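You operate a simulated robot arm through the tools that you are given. There is no shell and no other tool.

You are at the controls of a simulated robot arm. One attempt, no reset.

## Task
Nest both bowls in the large pan, lid on, handle folded over it.
Fine: medium bowl in the pan, small bowl in the medium one.

It is judged by the outcome, as a careful person would: the job done as asked, and still so three seconds after it is handed in. It fails if anything else is knocked over, pushed out of place, dropped, spilled or broken. A push-on lid holds only when it is set on centred and level and pressed home; a screw cap is set on level and turned clockwise until tight.

## Robot
A 7-joint arm with a two-finger parallel gripper, fixed in place. Base frame: the origin is on the floor under the middle of its stand, x ahead of it, y to its left, z up. Lengths are in cm, angles in rad, forces in N, time in s.
With the tool pointing down near the work surface it reaches from about 38 to 80 cm from the base axis. Its first joint turns from -2.496 to 2.496 rad. Payload 3 kg.
Tool frame: the origin (TCP) lies between the finger pads and is the grasp point; the fingertips stand 3 cm ahead of it; z points along the fingers, y is the line along which they close. Largest opening 11 cm; finger width 2, thickness 1; the body of the gripper, 4.8 by 11.2 cm, starts 5.5 cm behind the TCP.
Orientation is that of the tool frame in the base frame, as a unit quaternion [w, x, y, z]. With the fingers straight down and closing along the base's y, the tool's x points along the base's -x, its y along +y and its z along -z.

## Interface
- The arm moves only by the tool servo_tool. Its argument "motion" is a list of rows, each an object of numbers (a shift or turn left out is 0, a gripper value left out holds the last): "dx", "dy", "dz": the shift along the tool's x, y, z in cm; "wx", "wy", "wz": the turn, a rotation vector about the tool's x, y, z in rad; "claw": the finger opening in cm, from 0 to 11. In form: [{"dx": .., "dy": .., "dz": .., "wx": .., "wy": .., "wz": .., "claw": ..}, ...]. A call has 1 to 20 rows; each row shifts and turns the commanded pose from where the row before left it, along the tool's axes as they then stand. Rows are played at 5 a second. More than 5 cm and 0.15 rad between two rows, or a gripper value outside its range, and nothing of the call is played. Where a pose cannot be reached the arm comes as near as it can. A force on the tool above 40 N (or 10 N above the force at the start of the call, whichever is more), or a blocked arm, ends the call early, and 0.2 s more pass. Each finger travels about 15.3 cm/s and halts on what it meets, pressing with about 41 N; the grip force reading is that of the motor and also rises with nothing between the fingers. The clock runs only during rows and for 0.2 s after the last one: add rows that do not move to give the fingers time. It gives the time, the measured TCP pose, the force on the tool (base axes), the opening and the grip force at its end, in the units of the frame above (readings bear some noise), with the torque about the TCP (base axes, N m) and any sound that the robot's microphone picked up, and new pictures: "show" is both (left out), scene, wrist or none.
- Cameras (640 x 400 px; columns grow to the right, rows downward): "scene" is fixed at [4.73, -65.56, 165.54]; the picture's right is [0.70, -0.72, 0.00], its down [-0.49, -0.48, -0.73] and it looks along [0.52, 0.51, -0.69] (base axes); focal length 309 px, centre (320, 200). "wrist" rides on the gripper at [7.2, 1.7, -10.4] in the tool frame; the picture's right is [-0.23, 0.97, 0.00], its down [-0.76, -0.18, -0.62] and it looks along [-0.61, -0.14, 0.78] (tool axes); focal length 222 px, centre (320, 200). There is no depth. A picture from a camera that has moved, and an enlarged one, comes with that camera's place and axes in the base frame and with its lens. The place of the scene camera against the robot may be out by one fixed shift of up to 1.8 cm in any direction.
- slide_trunk(by): moves the trunk up (or, below 0, down) by that many cm; the arm rides with it, the base frame stays. It gives what a move gives, with no picture.
- inspect(camera, box): a new picture of the part [left, top, right, bottom] of that camera's present view, enlarged. The clock stands still meanwhile.
- hand_in(): hands the job in; it is judged then, once.

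Places have to be worked out from the pictures, the camera data and where the tool is seen. Open the gripper and draw the arm clear of the work before you hand the job in, unless the task says otherwise.

The tools are called after "Emit:" as a command line: name --argument value ..., lists and objects as JSON in quotes. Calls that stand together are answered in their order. servo_tool: Moves the arm, as the interface text tells. Its arguments: {"type":"object","properties":{"motion":{"type":"array","items":{"type":"object","properties":{"dx":{"type":"number"},"dy":{"type":"number"},"dz":{"type":"number"},"wx":{"type":"number"},"wy":{"type":"number"},"wz":{"type":"number"},"claw":{"type":"number"}}}},"show":{"type":"string","enum":["both","scene","wrist","none"]}},"required":["motion"]} The other tools are called the same way: slide_trunk (by) moves the trunk up or down; inspect (camera, box) takes an enlarged picture of a part of a camera's view; hand_in () hands the job in.

At the start:

```text
time: 0.0
ee_pos: [46.97, 5.72, 130.02]
orientation: [0.0, 0.0, 1.0, 0.0]
contact_force: [-0.9, -0.1, 0.6]
moment: [-0.02, -0.01, 0.03]
finger_gap: 11.01
grip_force: 0.0
trunk travel left (down, up): [-42.5, 6.5]
```

scene: 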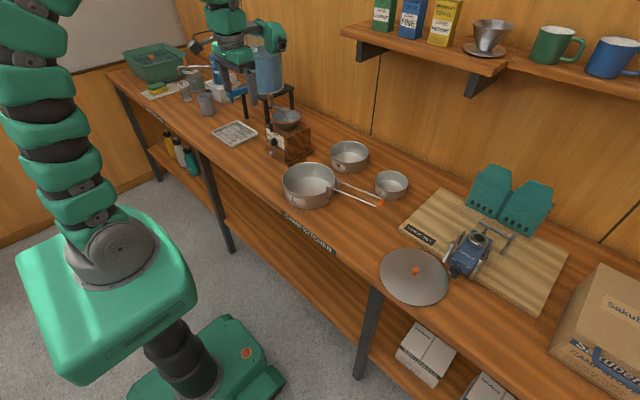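
wrist: 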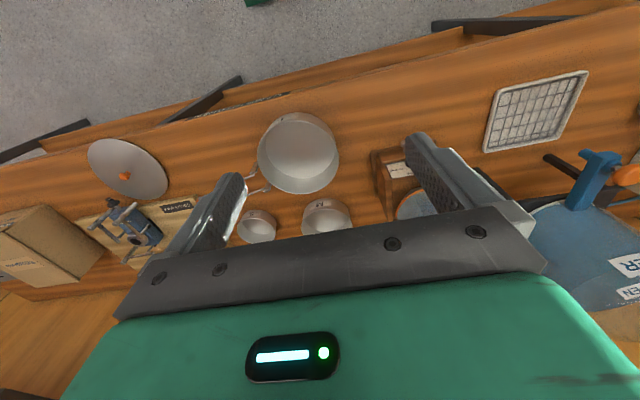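

I'll start by looking closely at the pan, the bowls and the lid.

Emit:
inspect --camera "scene" --box '[260, 120, 460, 245]'

Emit:
inspect --camera "scene" --box '[360, 200, 520, 320]'

Emit:
inspect --camera "wrist" --box '[60, 90, 380, 290]'

```text
3.20 times, centred on (360, 182) of scene
camera zoom: at [4.73, -65.56, 165.54], right [0.7, -0.72, 0.0], down [-0.49, -0.48, -0.73], along [0.52, 0.51, -0.69], focal length 988 px, centre (192, 256)
```

zoom: 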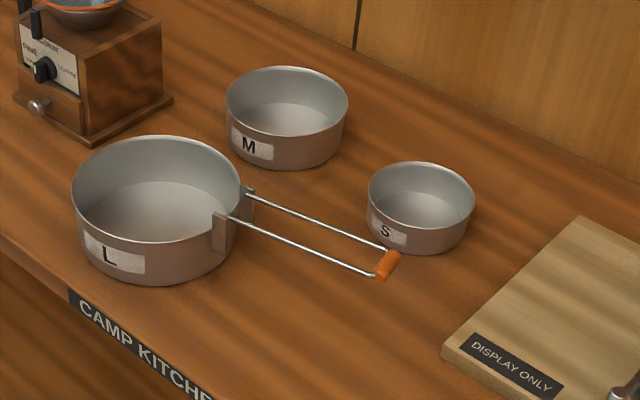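

```text
3.33 times, centred on (440, 260) of scene
camera zoom: at [4.73, -65.56, 165.54], right [0.7, -0.72, 0.0], down [-0.49, -0.48, -0.73], along [0.52, 0.51, -0.69], focal length 1029 px, centre (-80, 0)
```

zoom: 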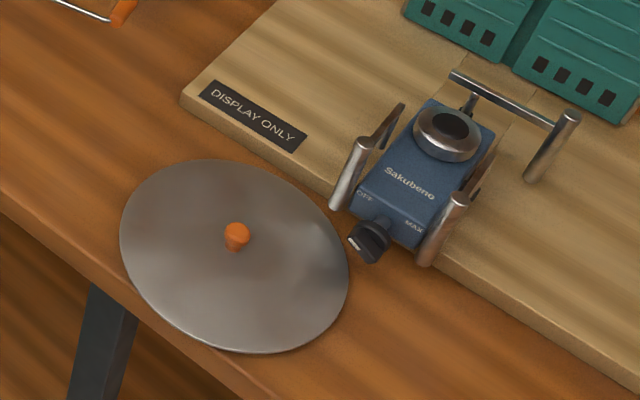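

```text
2.00 times, centred on (220, 190) of wrist
camera zoom: at [39.63, 7.36, 140.39], right [0.23, 0.97, 0.0], down [0.76, -0.18, 0.62], along [0.61, -0.14, -0.78], focal length 444 px, centre (520, 220)
```

zoom: 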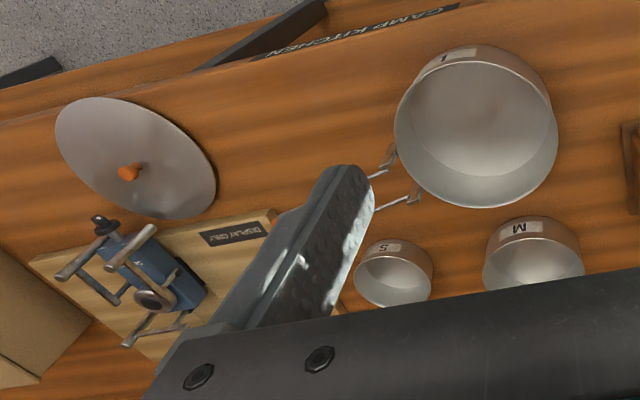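

The knob triangulates to about (58.7, -49.9, 91) and the pan centre to about (62.7, -3, 93). M is near (86, -1) and S near (84.5, -24). I'll lower the trunk a little to get a closer wrist view.

Emit:
slide_trunk --by -15

```text
time: 1.8
ee_pos: [46.9, 5.75, 114.99]
orientation: [0.0, 0.001, 1.0, 0.0]
contact_force: [0.3, 0.3, 0.6]
moment: [-0.02, 0.03, -0.04]
finger_gap: 10.99
grip_force: 0.0
trunk travel left (down, up): [-27.5, 21.5]
```

I'll move over the bowls to look down at them.

Emit:
servo_tool --motion '[{"dx": -3, "dy": -2}, {"dx": -4, "dy": -3}, {"dx": -4, "dy": -3}, {"dx": -4, "dy": -3}, {"dx": -3, "dy": -2}, {}]'

```text
time: 3.1
ee_pos: [64.85, -7.2, 115.08]
orientation: [-0.001, -0.001, 1.0, 0.0]
contact_force: [-0.7, -0.4, 0.0]
moment: [0.0, 0.03, -0.02]
finger_gap: 11.02
grip_force: 0.1
trunk travel left (down, up): [-27.5, 21.5]
camera wrist: at [57.63, -5.68, 125.37], right [0.23, 0.97, 0.0], down [0.76, -0.18, 0.62], along [0.61, -0.14, -0.78], focal length 222 px, centre (320, 200)
```

scene: 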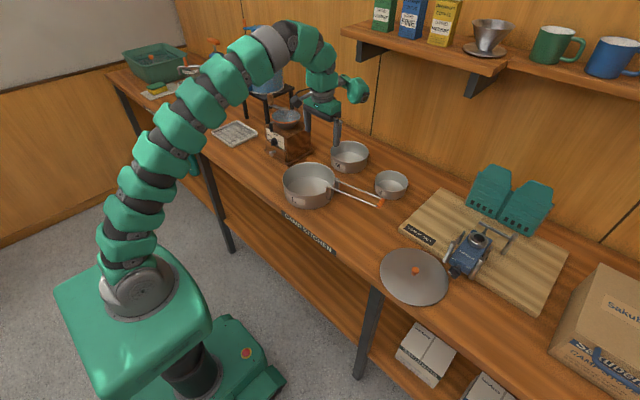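
wrist: 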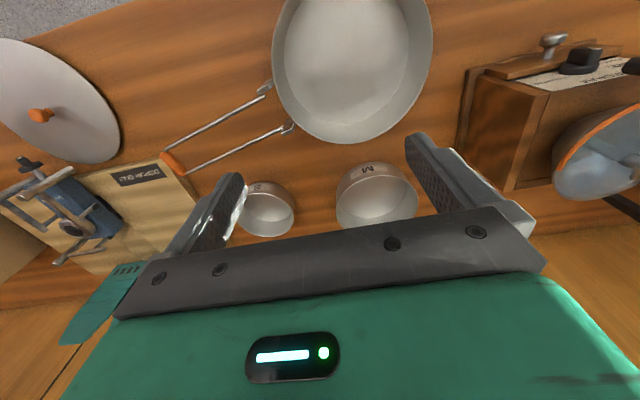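

Emit:
inspect --camera "wrist" --box '[220, 130, 440, 260]'

Emit:
inspect --camera "wrist" --box '[150, 0, 450, 188]'

Emit:
inspect --camera "wrist" --box '[0, 20, 220, 157]'

Emit:
inspect --camera "scene" --box '[270, 130, 430, 230]'

```text
2.91 times, centred on (330, 195) of wrist
camera zoom: at [57.63, -5.68, 125.37], right [0.23, 0.97, 0.0], down [0.76, -0.18, 0.62], along [0.61, -0.14, -0.78], focal length 646 px, centre (291, 214)
```

zoom: 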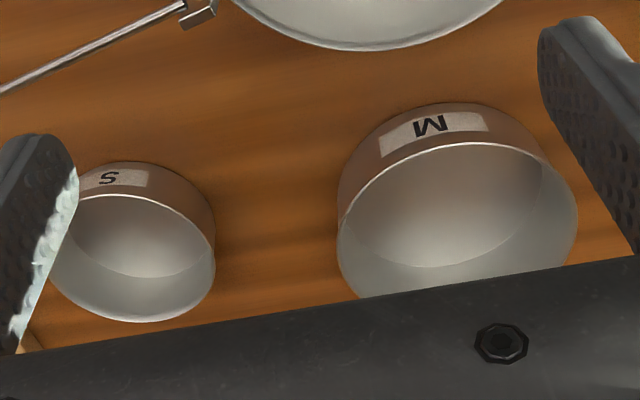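

```text
2.13 times, centred on (300, 94) of wrist
camera zoom: at [57.63, -5.68, 125.37], right [0.23, 0.97, 0.0], down [0.76, -0.18, 0.62], along [0.61, -0.14, -0.78], focal length 473 px, centre (363, 426)
```

zoom: 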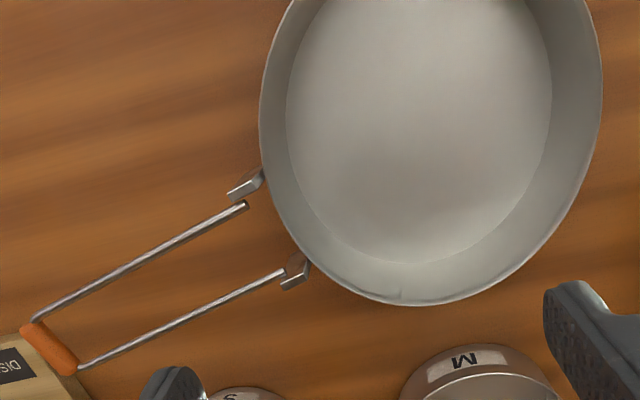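

```text
2.91 times, centred on (110, 88) of wrist
camera zoom: at [57.63, -5.68, 125.37], right [0.23, 0.97, 0.0], down [0.76, -0.18, 0.62], along [0.61, -0.14, -0.78], focal length 646 px, centre (931, 524)
```

zoom: 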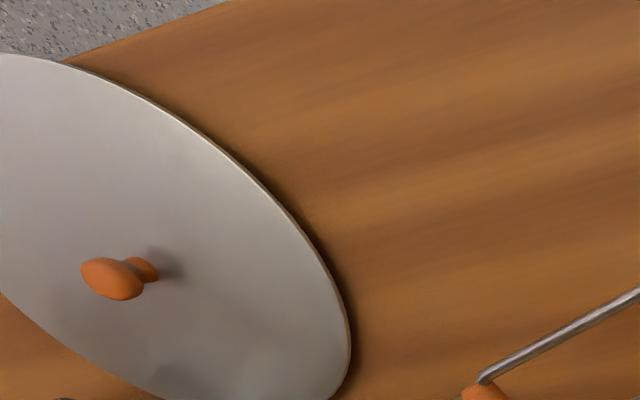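

```text
4.00 times, centred on (350, 180) of scene
camera zoom: at [4.73, -65.56, 165.54], right [0.7, -0.72, 0.0], down [-0.49, -0.48, -0.73], along [0.52, 0.51, -0.69], focal length 1235 px, centre (200, 280)
```

zoom: 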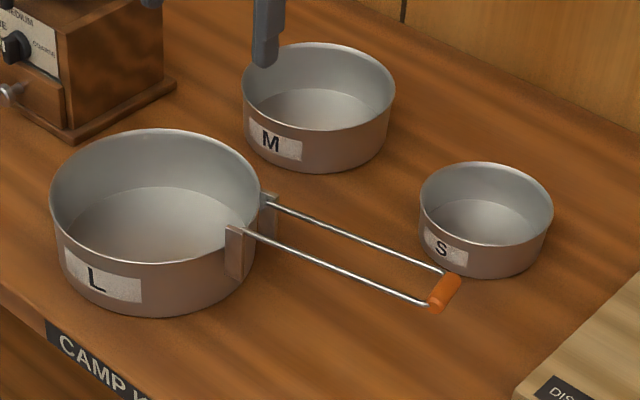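

I need an exact table height, so I'll move over the clear area around (58, -28) and touch down gently there. First I'll descend partway and check the view.

Emit:
servo_tool --motion '[{"dx": 2, "dy": -4, "claw": 3}, {"dx": 2, "dy": -4}, {"dx": 2, "dy": -4}, {"dx": 0.85, "dy": -4}, {"dy": -4.8}, {"dz": 4}, {"dz": 4}, {"dz": 4}, {"dz": 3}, {"dz": 2}, {}]'

```text
time: 5.5
ee_pos: [58.15, -28.15, 97.91]
orientation: [0.0, -0.001, 1.0, -0.001]
contact_force: [1.0, -0.3, 0.9]
moment: [0.01, -0.03, 0.02]
finger_gap: 3.02
grip_force: 0.0
trunk travel left (down, up): [-27.5, 21.5]
camera wrist: at [50.91, -26.48, 108.25], right [0.23, 0.97, 0.0], down [0.76, -0.18, 0.62], along [0.61, -0.14, -0.78], focal length 222 px, centre (320, 200)
```

scene: 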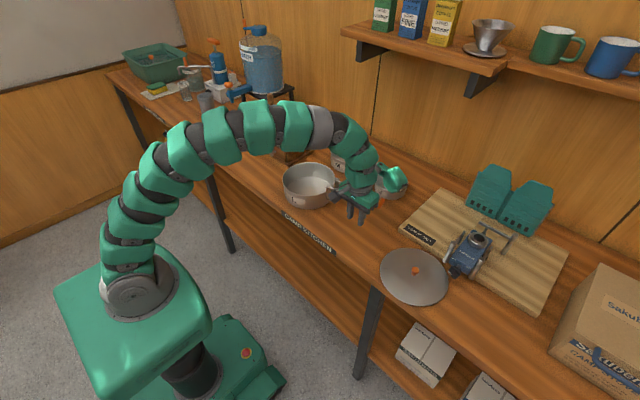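
wrist: 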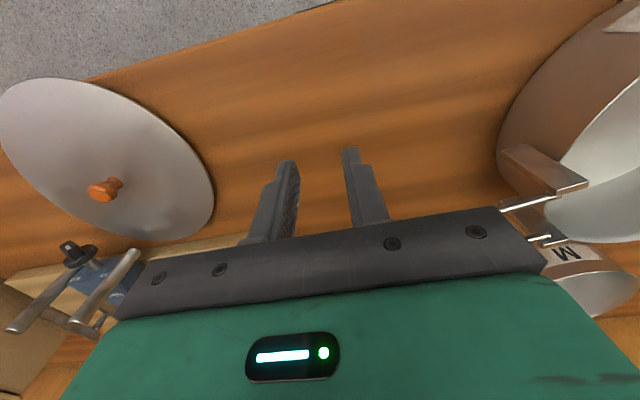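

The spot is clear, with the fingertips at about z 94.9. I'll come down slowly until they touch.

Emit:
servo_tool --motion '[{"dz": 1}, {"dz": 1}, {"dz": 0.5}, {"dz": 0.5}, {"dz": 0.5}, {"dz": 0.5}, {"dz": 0.3}, {"dz": 0.3}, {"dz": 0.3}, {"dz": 0.3}]' --show "none"

```text
time: 7.8
ee_pos: [57.9, -28.08, 92.9]
orientation: [0.0, 0.0, 1.0, 0.0]
contact_force: [0.8, 0.8, 0.1]
moment: [0.0, -0.03, 0.0]
finger_gap: 3.01
grip_force: 0.1
trunk travel left (down, up): [-27.5, 21.5]
```

Emit:
servo_tool --motion '[{"dz": 0.4}, {"dz": 0.4}, {"dz": 0.4}, {"dz": 0.3}, {"dz": 0.3}, {"dz": 0.3}, {"dz": 0.3}, {"dz": 0.3}, {"dz": 0.3}]' --show "wrist"

```text
time: 9.4
ee_pos: [57.92, -28.07, 90.97]
orientation: [0.003, 0.0, 1.0, -0.001]
contact_force: [-13.2, 2.5, 17.2]
moment: [0.44, 0.55, 0.25]
finger_gap: 3.11
grip_force: 0.9
trunk travel left (down, up): [-27.5, 21.5]
stopped in row 8: the force on the tool passed its limit at 45 N (the readings are from after the stop); the commanded pose is now the measured one
camera wrist: at [50.65, -26.46, 101.27], right [0.23, 0.97, 0.0], down [0.76, -0.18, 0.63], along [0.61, -0.14, -0.78], focal length 222 px, centre (320, 200)
```

wrist: 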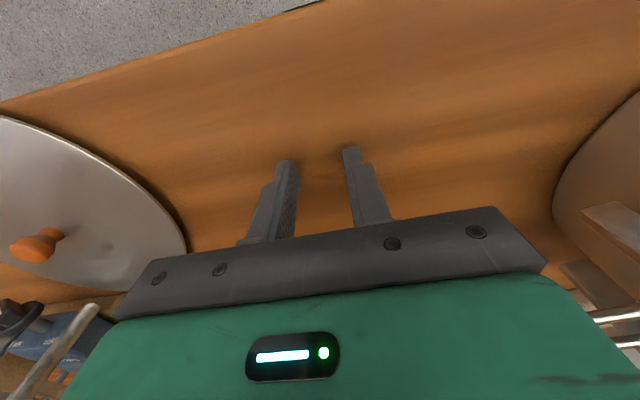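

Contact came at TCP z ≈ 91.0, so the table top is at about z 88.0. I'll rise and move over M for a clean top view.

Emit:
servo_tool --motion '[{"dz": -2}, {"dz": -4}, {"dz": -5}, {"dz": -5}, {"dx": -3, "dy": 4, "claw": 6}, {"dx": -3, "dy": 4}, {"dx": -3, "dy": 4}, {"dx": -3, "dy": 4}, {"dx": -3, "dy": 4}, {"dx": -3, "dy": 4}, {"dx": -1, "dy": 2}, {}]'

```text
time: 12.0
ee_pos: [73.95, -6.06, 106.2]
orientation: [0.002, 0.0, 1.0, -0.001]
contact_force: [0.0, 0.2, -0.8]
moment: [0.0, 0.0, -0.02]
finger_gap: 6.0
grip_force: 0.1
out of reach, approached as far as the arm can: row 10, 11
trunk travel left (down, up): [-27.5, 21.5]
camera wrist: at [66.73, -4.4, 116.57], right [0.23, 0.97, 0.0], down [0.76, -0.18, 0.63], along [0.61, -0.14, -0.78], focal length 222 px, centre (320, 200)
```

scene: 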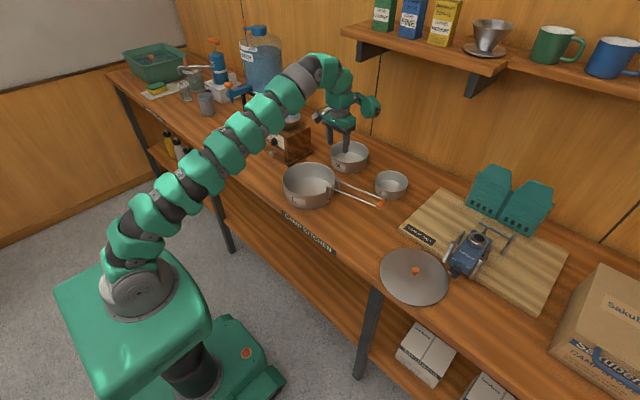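
wrist: 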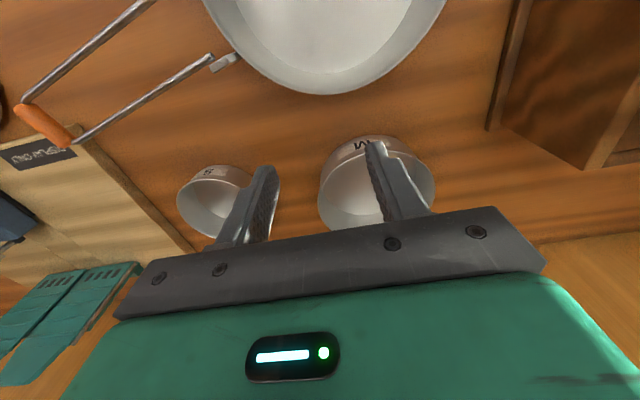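

The arm is near full stretch because the shoulder is low. I'll raise the trunk to gain horizontal reach, then bring the tool down again.

Emit:
slide_trunk --by 18

```text
time: 14.0
ee_pos: [74.03, -6.11, 124.24]
orientation: [0.003, 0.0, 1.0, -0.001]
contact_force: [-0.1, -0.1, 0.3]
moment: [-0.01, -0.03, 0.01]
finger_gap: 5.98
grip_force: 0.2
trunk travel left (down, up): [-45.5, 3.5]
```

Emit:
servo_tool --motion '[{"dz": 4}, {"dz": 4}, {"dz": 4}, {"dz": 4}, {"dz": 3, "dx": -1.5}, {"dx": -2, "dy": 1}, {"dx": -2, "dy": 2}, {"dy": 2}, {}]'

```text
time: 16.0
ee_pos: [79.59, -1.09, 105.31]
orientation: [0.003, 0.001, 1.0, -0.001]
contact_force: [0.3, -0.4, 0.1]
moment: [0.0, -0.01, -0.02]
finger_gap: 6.0
grip_force: 0.2
trunk travel left (down, up): [-45.5, 3.5]
camera wrist: at [72.33, 0.53, 115.55], right [0.23, 0.97, 0.0], down [0.76, -0.18, 0.63], along [0.61, -0.14, -0.78], focal length 222 px, centre (320, 200)
```

scene: 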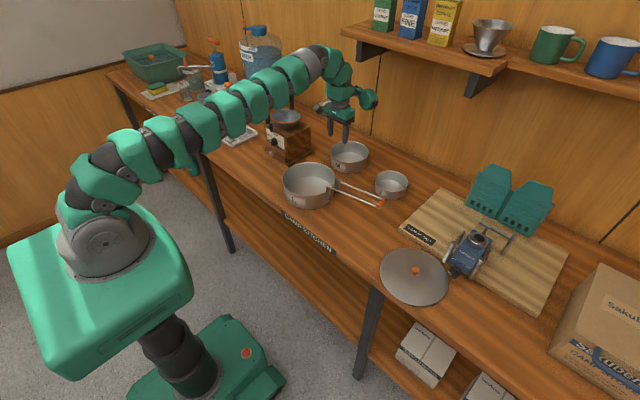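
wrist: 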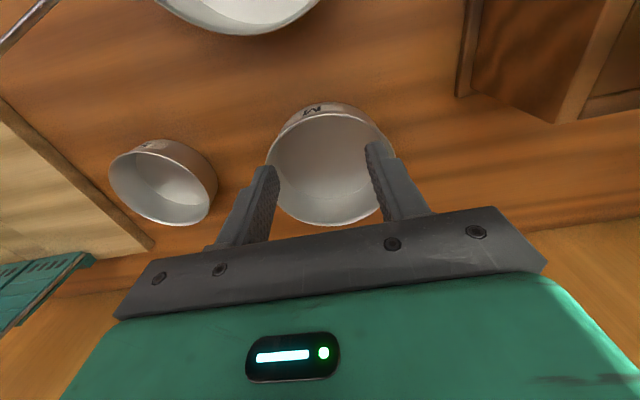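

Now I have a clear view of both M and S, so I'll zoom in to measure them.

Emit:
inspect --camera "wrist" --box '[240, 90, 420, 240]'

Emit:
inspect --camera "wrist" --box '[90, 120, 240, 240]'

```text
2.67 times, centred on (330, 165) of wrist
camera zoom: at [72.33, 0.53, 115.55], right [0.23, 0.97, 0.0], down [0.76, -0.18, 0.63], along [0.61, -0.14, -0.78], focal length 592 px, centre (293, 293)
```

zoom: 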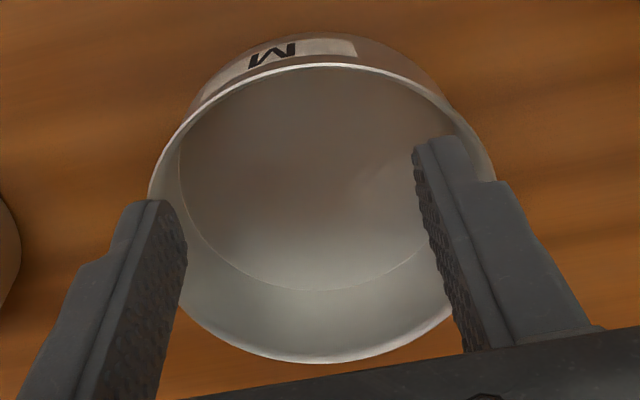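

```text
3.33 times, centred on (165, 180) of wrist
camera zoom: at [72.33, 0.53, 115.55], right [0.23, 0.97, 0.0], down [0.76, -0.18, 0.63], along [0.61, -0.14, -0.78], focal length 740 px, centre (837, 267)
```

zoom: 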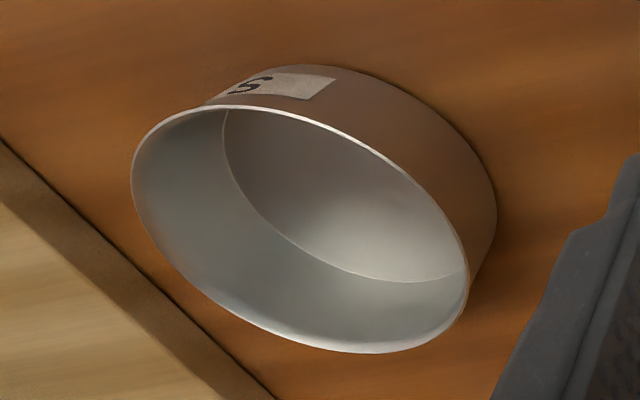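

M's near rim is at about x 79.4, with its centre near (86.9, -1.4), diameter about 15 and rim z about 93.5. S is centred near (84.5, -23), diameter about 11.6 and rim z about 92.7. I'll turn the tool 90° so the fingers close along x for a rim pinch.

Emit:
servo_tool --motion '[{"wz": -0.1428, "claw": 5}, {"wz": -0.1428}, {"wz": -0.1428}, {"wz": -0.1428}, {"wz": -0.1428}, {"wz": -0.1428}, {"wz": -0.1428}, {"wz": -0.1428}, {"wz": -0.1428}, {"wz": -0.1428}, {"wz": -0.1428}, {}]'

```text
time: 18.6
ee_pos: [79.64, -1.06, 105.27]
orientation: [-0.002, 0.707, -0.707, 0.002]
contact_force: [-1.3, 0.0, -0.3]
moment: [-0.02, 0.01, -0.04]
finger_gap: 5.0
grip_force: 0.0
trunk travel left (down, up): [-45.5, 3.5]
camera wrist: at [77.93, -8.4, 115.63], right [-0.97, 0.23, -0.01], down [0.17, 0.76, 0.62], along [0.15, 0.6, -0.78], focal length 222 px, centre (320, 200)
```

scene: 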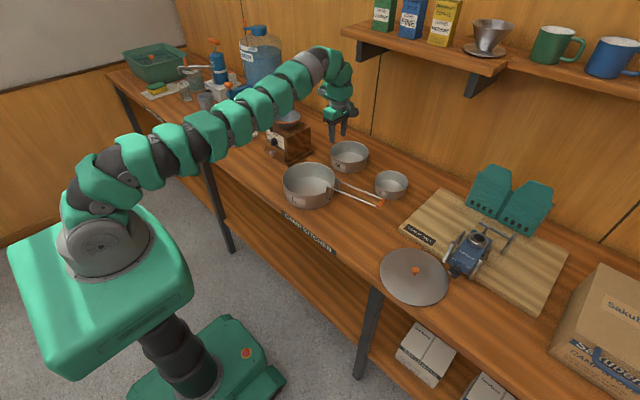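
wrist: 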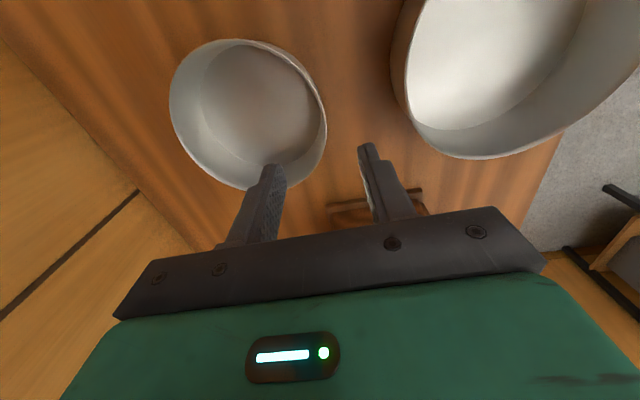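

Emit:
inspect --camera "wrist" --box '[150, 20, 390, 200]'

Emit:
inspect --camera "wrist" --box '[370, 0, 640, 170]'

```text
2.22 times, centred on (270, 110) of wrist
camera zoom: at [77.93, -8.4, 115.63], right [-0.97, 0.23, -0.01], down [0.17, 0.76, 0.62], along [0.15, 0.6, -0.78], focal length 494 px, centre (431, 400)
```

zoom: 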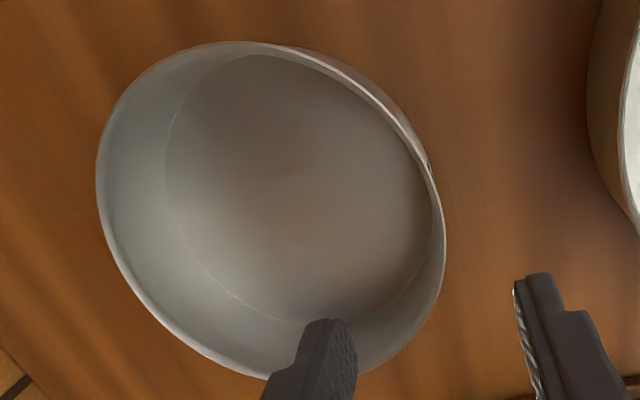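

```text
2.35 times, centred on (505, 85) of wrist
camera zoom: at [77.93, -8.4, 115.63], right [-0.97, 0.23, -0.01], down [0.17, 0.76, 0.62], along [0.15, 0.6, -0.78], focal length 523 px, centre (-115, 471)
```

zoom: 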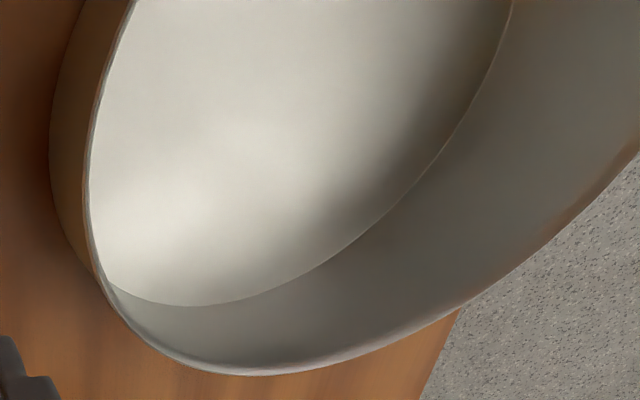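

M's rim is now well fixed: centre about (87, -1.6) and near rim about x 79.3. The pan centre is confirmed at (62.9, -3.1). I'll descend towards the near rim and stop just above it to check.

Emit:
servo_tool --motion '[{"dx": 0.54, "dy": 0.34, "dz": 1}, {"dz": 3}, {"dz": 2.5}, {"dz": 1.2}, {}]'

```text
time: 19.8
ee_pos: [79.4, -1.81, 97.49]
orientation: [0.001, -0.706, 0.708, -0.002]
contact_force: [0.0, -0.1, -0.5]
moment: [0.01, -0.01, 0.0]
finger_gap: 5.0
grip_force: 0.1
trunk travel left (down, up): [-45.5, 3.5]
camera wrist: at [77.61, -9.03, 107.89], right [-0.97, 0.23, -0.01], down [0.18, 0.76, 0.62], along [0.15, 0.6, -0.78], focal length 222 px, centre (320, 200)
```

scene: 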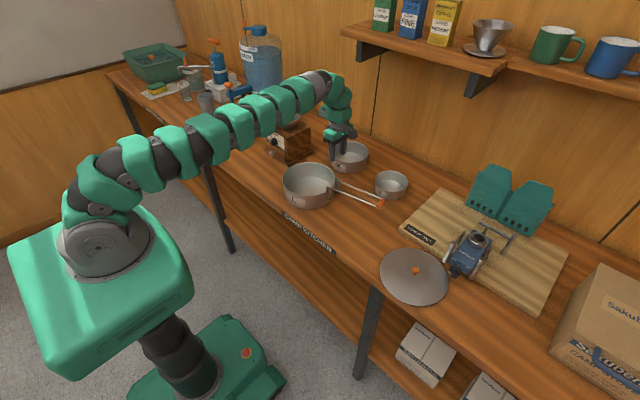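
wrist: 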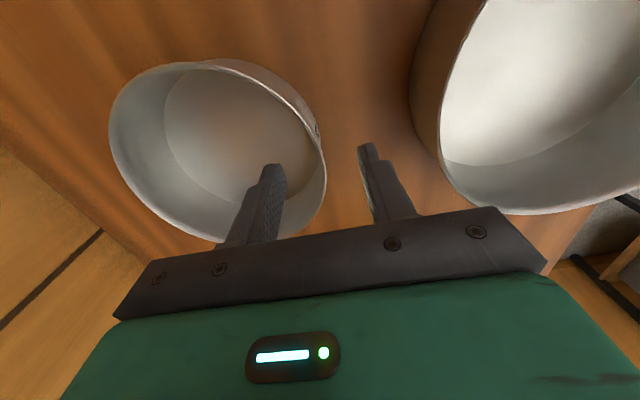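

The rim sits nicely between the fingers. I'll go down so they straddle the wall, then close.

Emit:
servo_tool --motion '[{"dz": 1}, {"dz": 1}, {"dz": 1}, {"dz": 0.5}, {}]' --show "wrist"

```text
time: 21.0
ee_pos: [79.4, -1.68, 94.26]
orientation: [0.0, -0.706, 0.708, -0.003]
contact_force: [-0.5, -0.1, 0.9]
moment: [0.02, 0.0, 0.01]
finger_gap: 5.01
grip_force: 0.1
trunk travel left (down, up): [-45.5, 3.5]
camera wrist: at [77.65, -8.95, 104.43], right [-0.97, 0.23, -0.01], down [0.18, 0.76, 0.62], along [0.15, 0.6, -0.78], focal length 222 px, centre (320, 200)
```

wrist: 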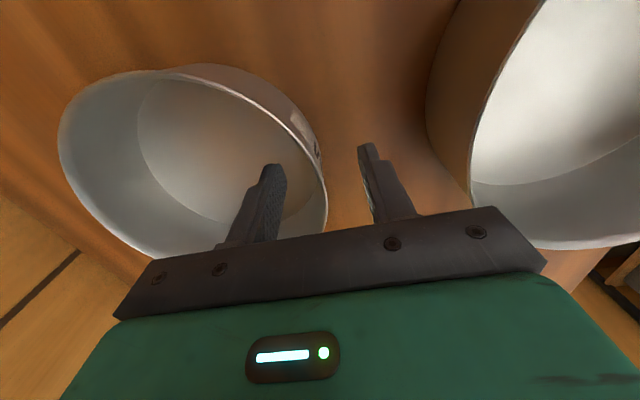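

Emit:
servo_tool --motion '[{"claw": 3}, {"claw": 2}, {"claw": 1}, {"claw": 0}, {}, {}, {}]'

```text
time: 22.6
ee_pos: [79.27, -1.68, 94.1]
orientation: [0.0, -0.706, 0.708, -0.003]
contact_force: [2.5, 0.8, 6.4]
moment: [-0.3, -1.13, 0.23]
finger_gap: 0.4
grip_force: 40.9
trunk travel left (down, up): [-45.5, 3.5]
camera wrist: at [77.63, -8.94, 104.46], right [-0.97, 0.23, -0.01], down [0.17, 0.76, 0.62], along [0.15, 0.6, -0.78], focal length 222 px, centre (320, 200)
```

scene: 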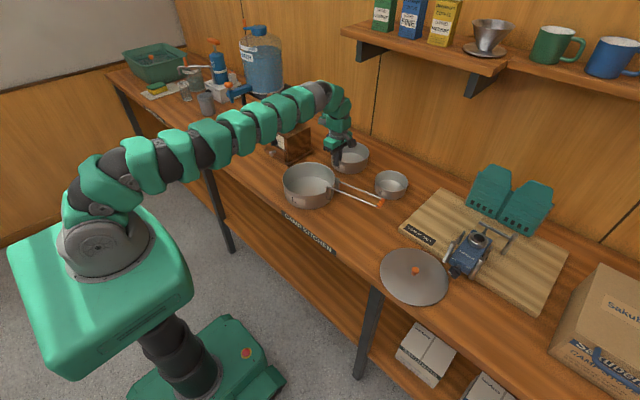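
wrist: 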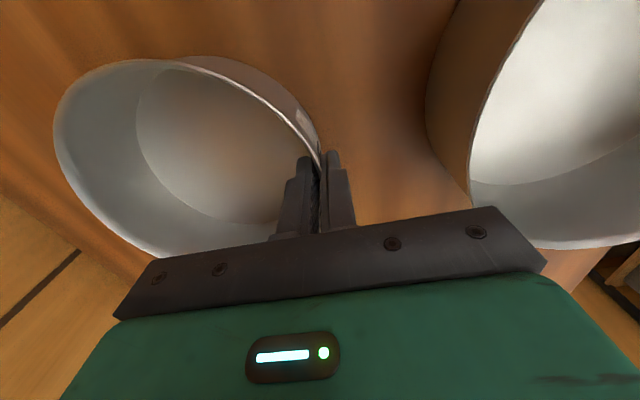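

M's wall is gripped (gap 0.4, 41 N). I'll lift slowly and check that it stays level.

Emit:
servo_tool --motion '[{"dz": -0.5}, {"dz": -1}, {"dz": -1.5}, {"dz": -2}, {"dz": -2}, {"dz": -2}, {}]'

```text
time: 24.2
ee_pos: [79.29, -1.69, 103.17]
orientation: [0.002, -0.706, 0.708, -0.002]
contact_force: [-0.3, -0.6, -0.1]
moment: [0.0, -0.04, 0.02]
finger_gap: 0.0
grip_force: 37.8
trunk travel left (down, up): [-45.5, 3.5]
camera wrist: at [77.57, -8.98, 113.44], right [-0.97, 0.23, 0.0], down [0.18, 0.76, 0.62], along [0.15, 0.6, -0.78], focal length 222 px, centre (320, 200)
```

scene: 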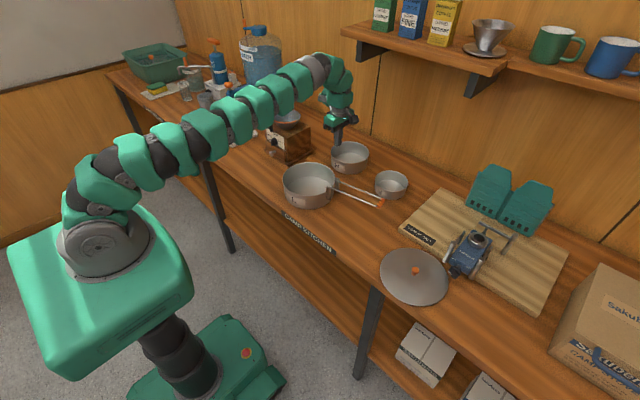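
wrist: 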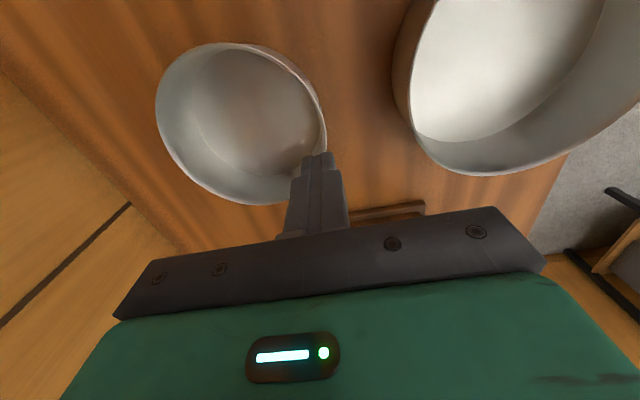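

It slipped off. The moment reading at the grip suggests the wall is tapered, so only the edges of the pads were touching. I'll check the bowl and measure the taper.

Emit:
inspect --camera "scene" --box '[320, 130, 420, 205]'

Emit:
inspect --camera "wrist" --box '[140, 30, 380, 180]'

```text
5.33 times, centred on (370, 168) of scene
camera zoom: at [4.73, -65.56, 165.54], right [0.7, -0.72, 0.0], down [-0.49, -0.48, -0.73], along [0.52, 0.51, -0.69], focal length 1646 px, centre (53, 373)
```

zoom: 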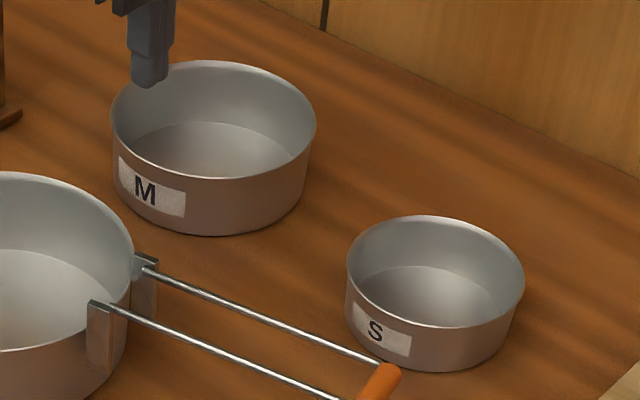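

```text
2.67 times, centred on (260, 105) of wrist
camera zoom: at [77.57, -8.98, 113.44], right [-0.97, 0.23, 0.0], down [0.18, 0.76, 0.62], along [0.15, 0.6, -0.78], focal length 592 px, centre (480, 453)
```

zoom: 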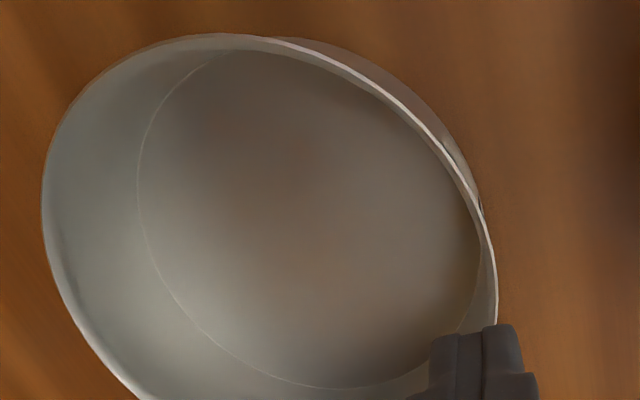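

M is still upright in place, and its wall tapers outward by about 0.1 rad. I'll tilt the tool to match the wall, straddle it deeper, and grip again.

Emit:
servo_tool --motion '[{"wx": 0.05, "claw": 4}, {"wx": 0.05, "dx": 0.41}, {"dz": 2.5, "dy": 0.28}, {"dz": 2.5, "dy": 0.28}, {"dz": 1.2, "dy": 0.16}, {}]' --show "wrist"

Emit:
inspect --camera "wrist" --box '[180, 80, 420, 230]'

```text
time: 25.6
ee_pos: [79.34, -1.99, 96.72]
orientation: [0.036, -0.705, 0.707, -0.039]
contact_force: [0.3, -0.1, -0.3]
moment: [0.0, -0.01, 0.0]
finger_gap: 3.99
grip_force: 0.1
trunk travel left (down, up): [-45.5, 3.5]
camera wrist: at [76.5, -9.31, 106.9], right [-0.97, 0.23, -0.1], down [0.11, 0.76, 0.64], along [0.22, 0.6, -0.76], focal length 222 px, centre (320, 200)
```

wrist: 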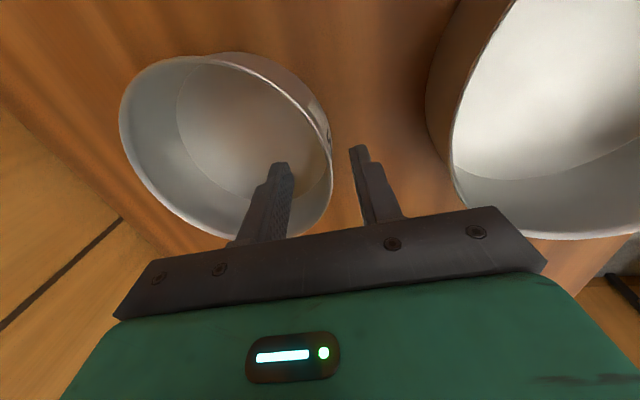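

```text
2.67 times, centred on (300, 155) of wrist
camera zoom: at [76.5, -9.31, 106.9], right [-0.97, 0.23, -0.1], down [0.11, 0.76, 0.64], along [0.22, 0.6, -0.76], focal length 592 px, centre (373, 320)
```

zoom: 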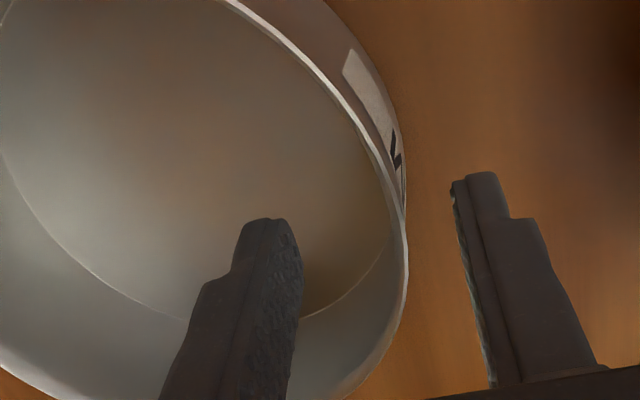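

Wall near point is about x 78.85. I'll descend the rest with a small correction and close.

Emit:
servo_tool --motion '[{"dz": 1.2, "dy": 0.5, "dx": 0.1}, {"dz": 1.2, "dy": 0.14}, {"dz": 1.0, "dy": 0.1}, {"dz": 0.4, "dy": 0.04}, {"claw": 2.5}, {"claw": 1.5}, {"claw": 0.8}, {"claw": 0}, {}, {}, {}]' --show "wrist"

```text
time: 28.0
ee_pos: [78.8, -2.09, 93.06]
orientation: [0.036, -0.706, 0.707, -0.037]
contact_force: [0.9, 0.0, -0.2]
moment: [0.0, 0.15, -0.02]
finger_gap: 0.28
grip_force: 41.1
trunk travel left (down, up): [-45.5, 3.5]
camera wrist: at [76.1, -9.47, 103.07], right [-0.97, 0.23, -0.1], down [0.11, 0.76, 0.64], along [0.22, 0.6, -0.76], focal length 222 px, centre (320, 200)
```

wrist: 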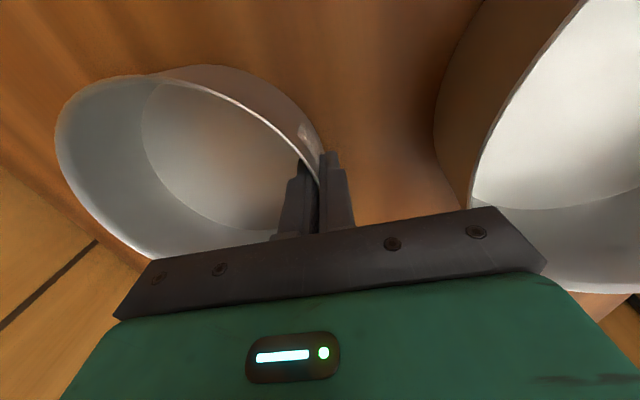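

The moment is now near zero, so the pads are flat on the wall. I'll lift gently.

Emit:
servo_tool --motion '[{"dz": -0.5, "dy": -0.05}, {"dz": -0.5, "dy": -0.05}, {"dz": -1, "dy": -0.1}, {"dz": -1, "dy": -0.1}, {}]'

```text
time: 29.2
ee_pos: [78.87, -2.12, 95.98]
orientation: [0.036, -0.706, 0.707, -0.037]
contact_force: [0.1, -0.2, -2.1]
moment: [-0.02, 0.1, -0.01]
finger_gap: 0.23
grip_force: 40.8
trunk travel left (down, up): [-45.5, 3.5]
camera wrist: at [76.05, -9.49, 106.09], right [-0.97, 0.23, -0.1], down [0.11, 0.76, 0.64], along [0.22, 0.6, -0.76], focal length 222 px, centre (320, 200)
```

scene: 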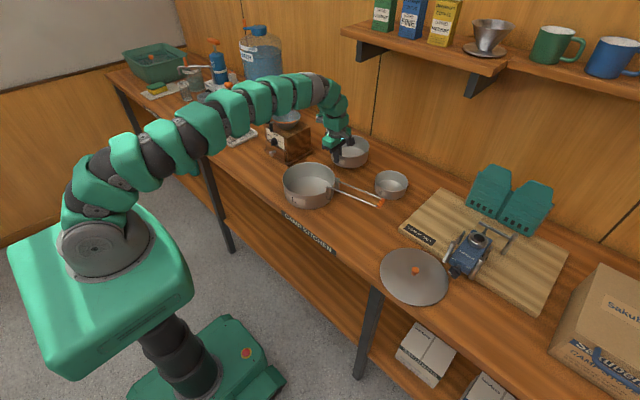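
wrist: 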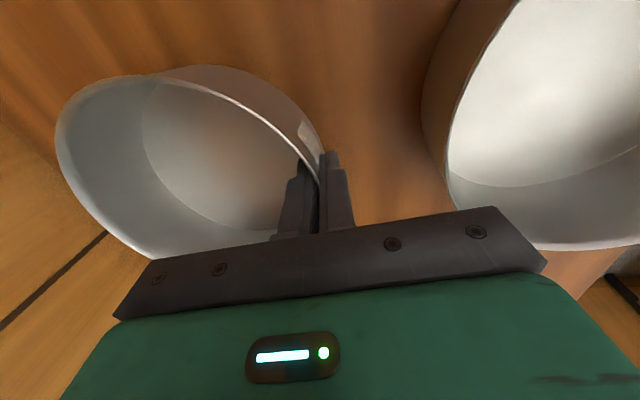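

M is held (about 2 N, stable in view). I'll raise it above the pan rim, then carry it towards the pan.

Emit:
servo_tool --motion '[{"dz": -1.5, "dy": -0.15}, {"dz": -2.5, "dy": -0.25}, {"dz": -2.5, "dy": -0.25}, {"dz": -1.0, "dy": -0.1}, {"dy": 2, "dz": -0.2}, {"dy": 3, "dz": -0.3, "dx": 0.2}, {"dy": 3, "dz": -0.3, "dx": 0.2}, {"dy": 3, "dz": -0.3, "dx": 0.2}, {"dy": 3, "dz": -0.3, "dx": 0.2}, {"dy": 3, "dz": -0.3, "dx": 0.2}, {"dy": 3, "dz": -0.3}, {"dy": 2, "dz": -0.2}, {"dy": 0.5}, {}]'

```text
time: 32.2
ee_pos: [56.19, -3.17, 103.46]
orientation: [0.037, -0.705, 0.707, -0.037]
contact_force: [-0.9, 0.0, -2.6]
moment: [0.0, 0.15, -0.02]
finger_gap: 0.26
grip_force: 41.2
trunk travel left (down, up): [-45.5, 3.5]
camera wrist: at [53.37, -10.4, 113.53], right [-0.97, 0.23, -0.1], down [0.11, 0.76, 0.64], along [0.22, 0.6, -0.76], focal length 222 px, centre (320, 200)
```

scene: 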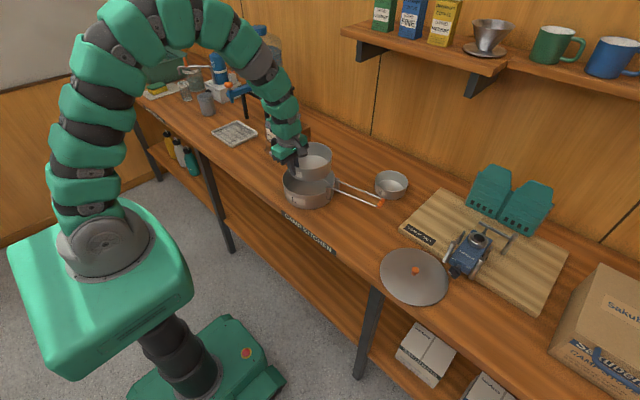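
wrist: 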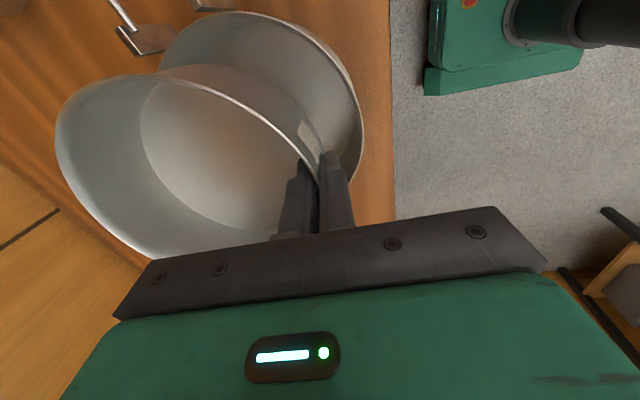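

Emit:
inspect --camera "wrist" --box '[40, 0, 400, 225]'

Emit:
inspect --camera "scene" --box '[250, 120, 410, 220]'

```text
1.78 times, centred on (220, 112) of wrist
camera zoom: at [53.37, -10.4, 113.53], right [-0.97, 0.23, -0.1], down [0.11, 0.76, 0.64], along [0.22, 0.6, -0.76], focal length 395 px, centre (498, 356)
```

zoom: 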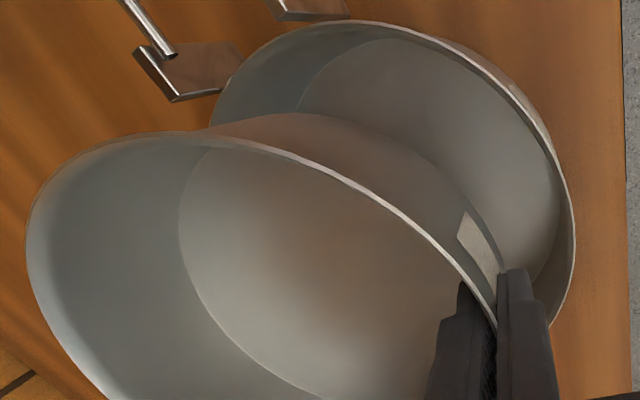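

```text
4.00 times, centred on (330, 170) of scene
camera zoom: at [4.73, -65.56, 165.54], right [0.7, -0.72, 0.0], down [-0.49, -0.48, -0.73], along [0.52, 0.51, -0.69], focal length 1235 px, centre (280, 320)
```

zoom: 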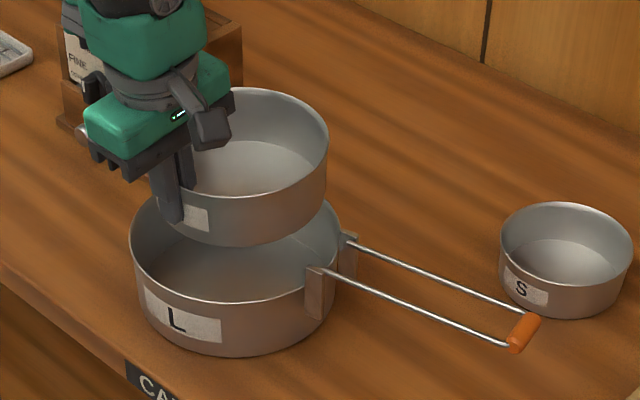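

M is centred over the pan with the outer finger clear of the pan wall. I'll lower it.

Emit:
servo_tool --motion '[{"dz": 1.5, "dy": 0.157}, {"dz": 2, "dy": 0.209}, {"dz": 2, "dy": 0.209}, {"dz": 1.5, "dy": 0.157}, {"dz": 1, "dy": 0.105}, {"dz": 0.5, "dy": 0.052}, {}]'

```text
time: 33.8
ee_pos: [56.22, -3.1, 94.79]
orientation: [0.037, -0.705, 0.707, -0.037]
contact_force: [-0.1, 0.7, -2.5]
moment: [0.0, 0.18, -0.01]
finger_gap: 0.28
grip_force: 41.3
trunk travel left (down, up): [-45.5, 3.5]
camera wrist: at [53.42, -10.44, 104.94], right [-0.97, 0.23, -0.1], down [0.11, 0.76, 0.64], along [0.22, 0.6, -0.76], focal length 222 px, centre (320, 200)
```

scene: 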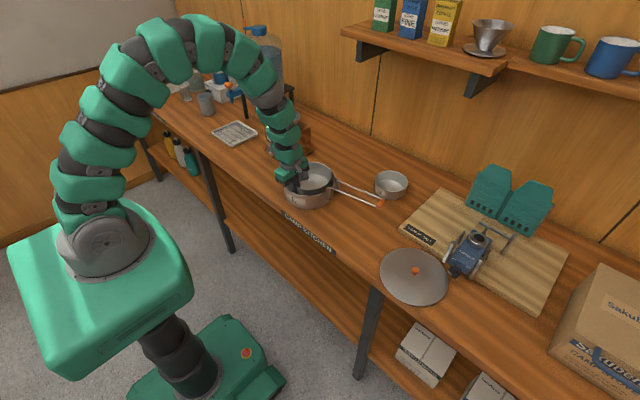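
wrist: 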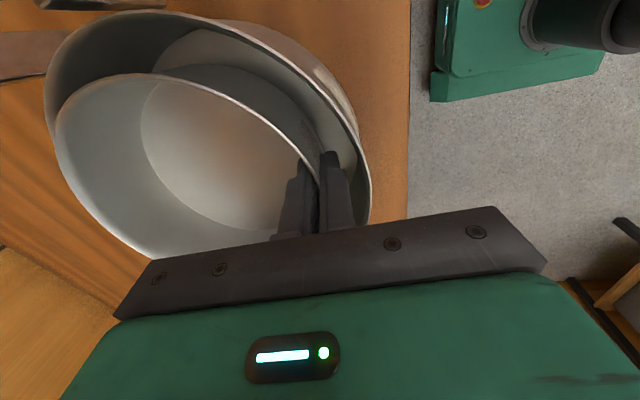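

Emit:
servo_tool --motion '[{"dz": 0.4, "dy": 0.042}, {"dz": 0.4, "dy": 0.042}, {"dz": 0.2, "dy": 0.021}, {}]' --show "none"

```text
time: 34.8
ee_pos: [56.22, -3.17, 93.81]
orientation: [0.037, -0.706, 0.706, -0.038]
contact_force: [1.3, -0.6, -1.4]
moment: [0.03, 0.17, -0.05]
finger_gap: 0.27
grip_force: 40.8
trunk travel left (down, up): [-45.5, 3.5]
```

Emit:
servo_tool --motion '[{"dz": 0.2, "dy": 0.021}, {"dz": 0.15, "dy": 0.015}, {}]' --show "none"

```text
time: 35.6
ee_pos: [56.24, -3.13, 93.52]
orientation: [-0.036, 0.706, -0.706, 0.038]
contact_force: [-0.2, -0.1, -2.2]
moment: [0.0, 0.15, 0.0]
finger_gap: 0.24
grip_force: 40.8
trunk travel left (down, up): [-45.5, 3.5]
```

Emit:
servo_tool --motion '[{"dz": 0.15, "dy": 0.015}, {"dz": 0.1, "dy": 0.01}, {}]' --show "wrist"

```text
time: 36.4
ee_pos: [56.12, -3.32, 93.29]
orientation: [0.038, -0.706, 0.706, -0.039]
contact_force: [-0.7, 0.0, 19.1]
moment: [0.11, -0.04, 0.04]
finger_gap: 0.25
grip_force: 41.5
trunk travel left (down, up): [-45.5, 3.5]
camera wrist: at [53.39, -10.47, 103.44], right [-0.97, 0.23, -0.11], down [0.11, 0.76, 0.64], along [0.23, 0.6, -0.76], focal length 222 px, centre (320, 200)
```

wrist: 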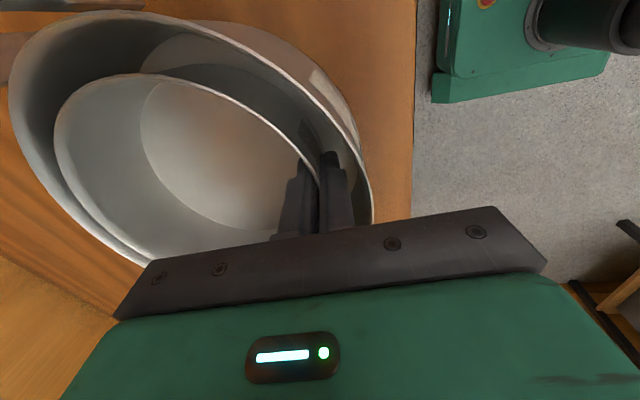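

M is seated on the pan floor (19 N upward). I'll ease off, open a little, and withdraw along the tool axis.

Emit:
servo_tool --motion '[{"dz": -0.1}, {"claw": 0.8}, {"claw": 1.2}, {"claw": 1.5}, {}, {"dz": -1}, {"dz": -1.5}, {"dz": -2}, {"dz": -2}, {}]'

```text
time: 38.6
ee_pos: [55.44, -3.25, 99.85]
orientation: [0.037, -0.706, 0.707, -0.037]
contact_force: [0.4, -0.3, 0.1]
moment: [-0.03, -0.03, -0.02]
finger_gap: 1.49
grip_force: 0.1
trunk travel left (down, up): [-45.5, 3.5]
camera wrist: at [52.69, -10.45, 109.95], right [-0.97, 0.23, -0.1], down [0.11, 0.76, 0.64], along [0.22, 0.6, -0.76], focal length 222 px, centre (320, 200)
```

scene: 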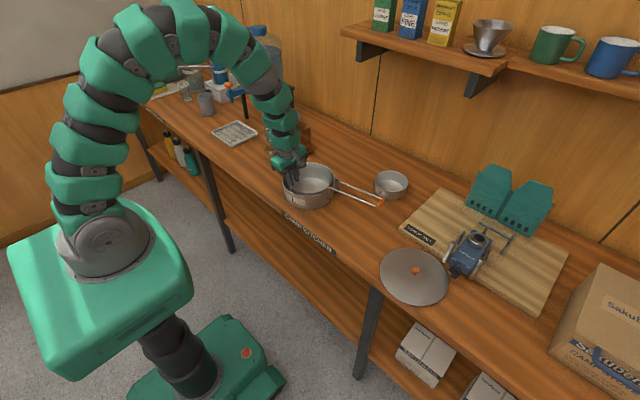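
wrist: 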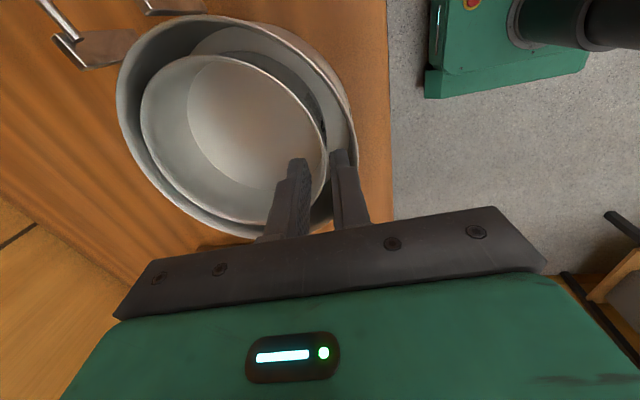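

M is nested in the pan. Next is S: I'll rise, move over to it, and yaw so the fingers close along the radial direction at its near rim.

Emit:
servo_tool --motion '[{"dz": -2.5, "dy": -0.26}, {"dz": -2.5, "dy": -0.26, "claw": 4}, {"dy": -3.07, "dz": 0.32, "dx": 2.6}, {"dy": -3.07, "dz": 0.32, "dx": 2.6}, {"dy": -3.07, "dz": 0.32, "dx": 2.6}, {"dy": -3.07, "dz": 0.32, "dx": 2.6}, {"dy": -3.07, "dz": 0.32, "dx": 2.6}, {"dy": -3.07, "dz": 0.32, "dx": 2.6}, {"dy": -3.07, "dz": 0.32, "dx": 2.6}, {"wy": 0.014, "wz": 0.134}, {"wy": 0.014, "wz": 0.134}, {}]'

```text
time: 41.2
ee_pos: [77.07, -21.36, 104.88]
orientation: [0.031, -0.604, 0.795, -0.042]
contact_force: [-0.2, -0.2, -0.5]
moment: [-0.04, 0.0, 0.04]
finger_gap: 4.02
grip_force: 0.0
trunk travel left (down, up): [-45.5, 3.5]
camera wrist: at [72.49, -27.64, 114.96], right [-0.87, 0.48, -0.1], down [0.31, 0.71, 0.64], along [0.38, 0.52, -0.76], focal length 222 px, centre (320, 200)
```

scene: 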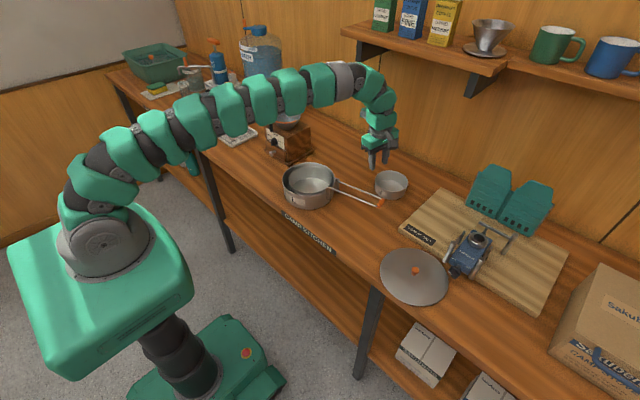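
wrist: 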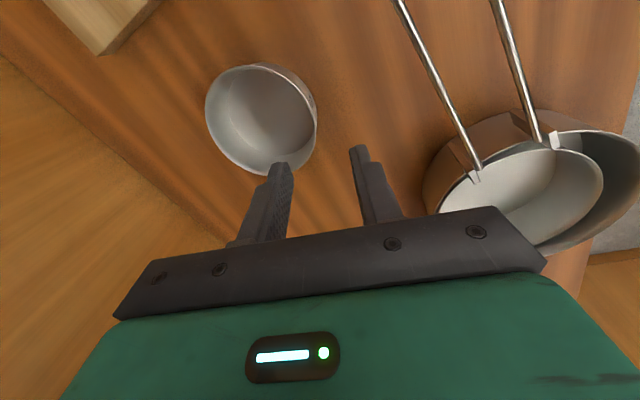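

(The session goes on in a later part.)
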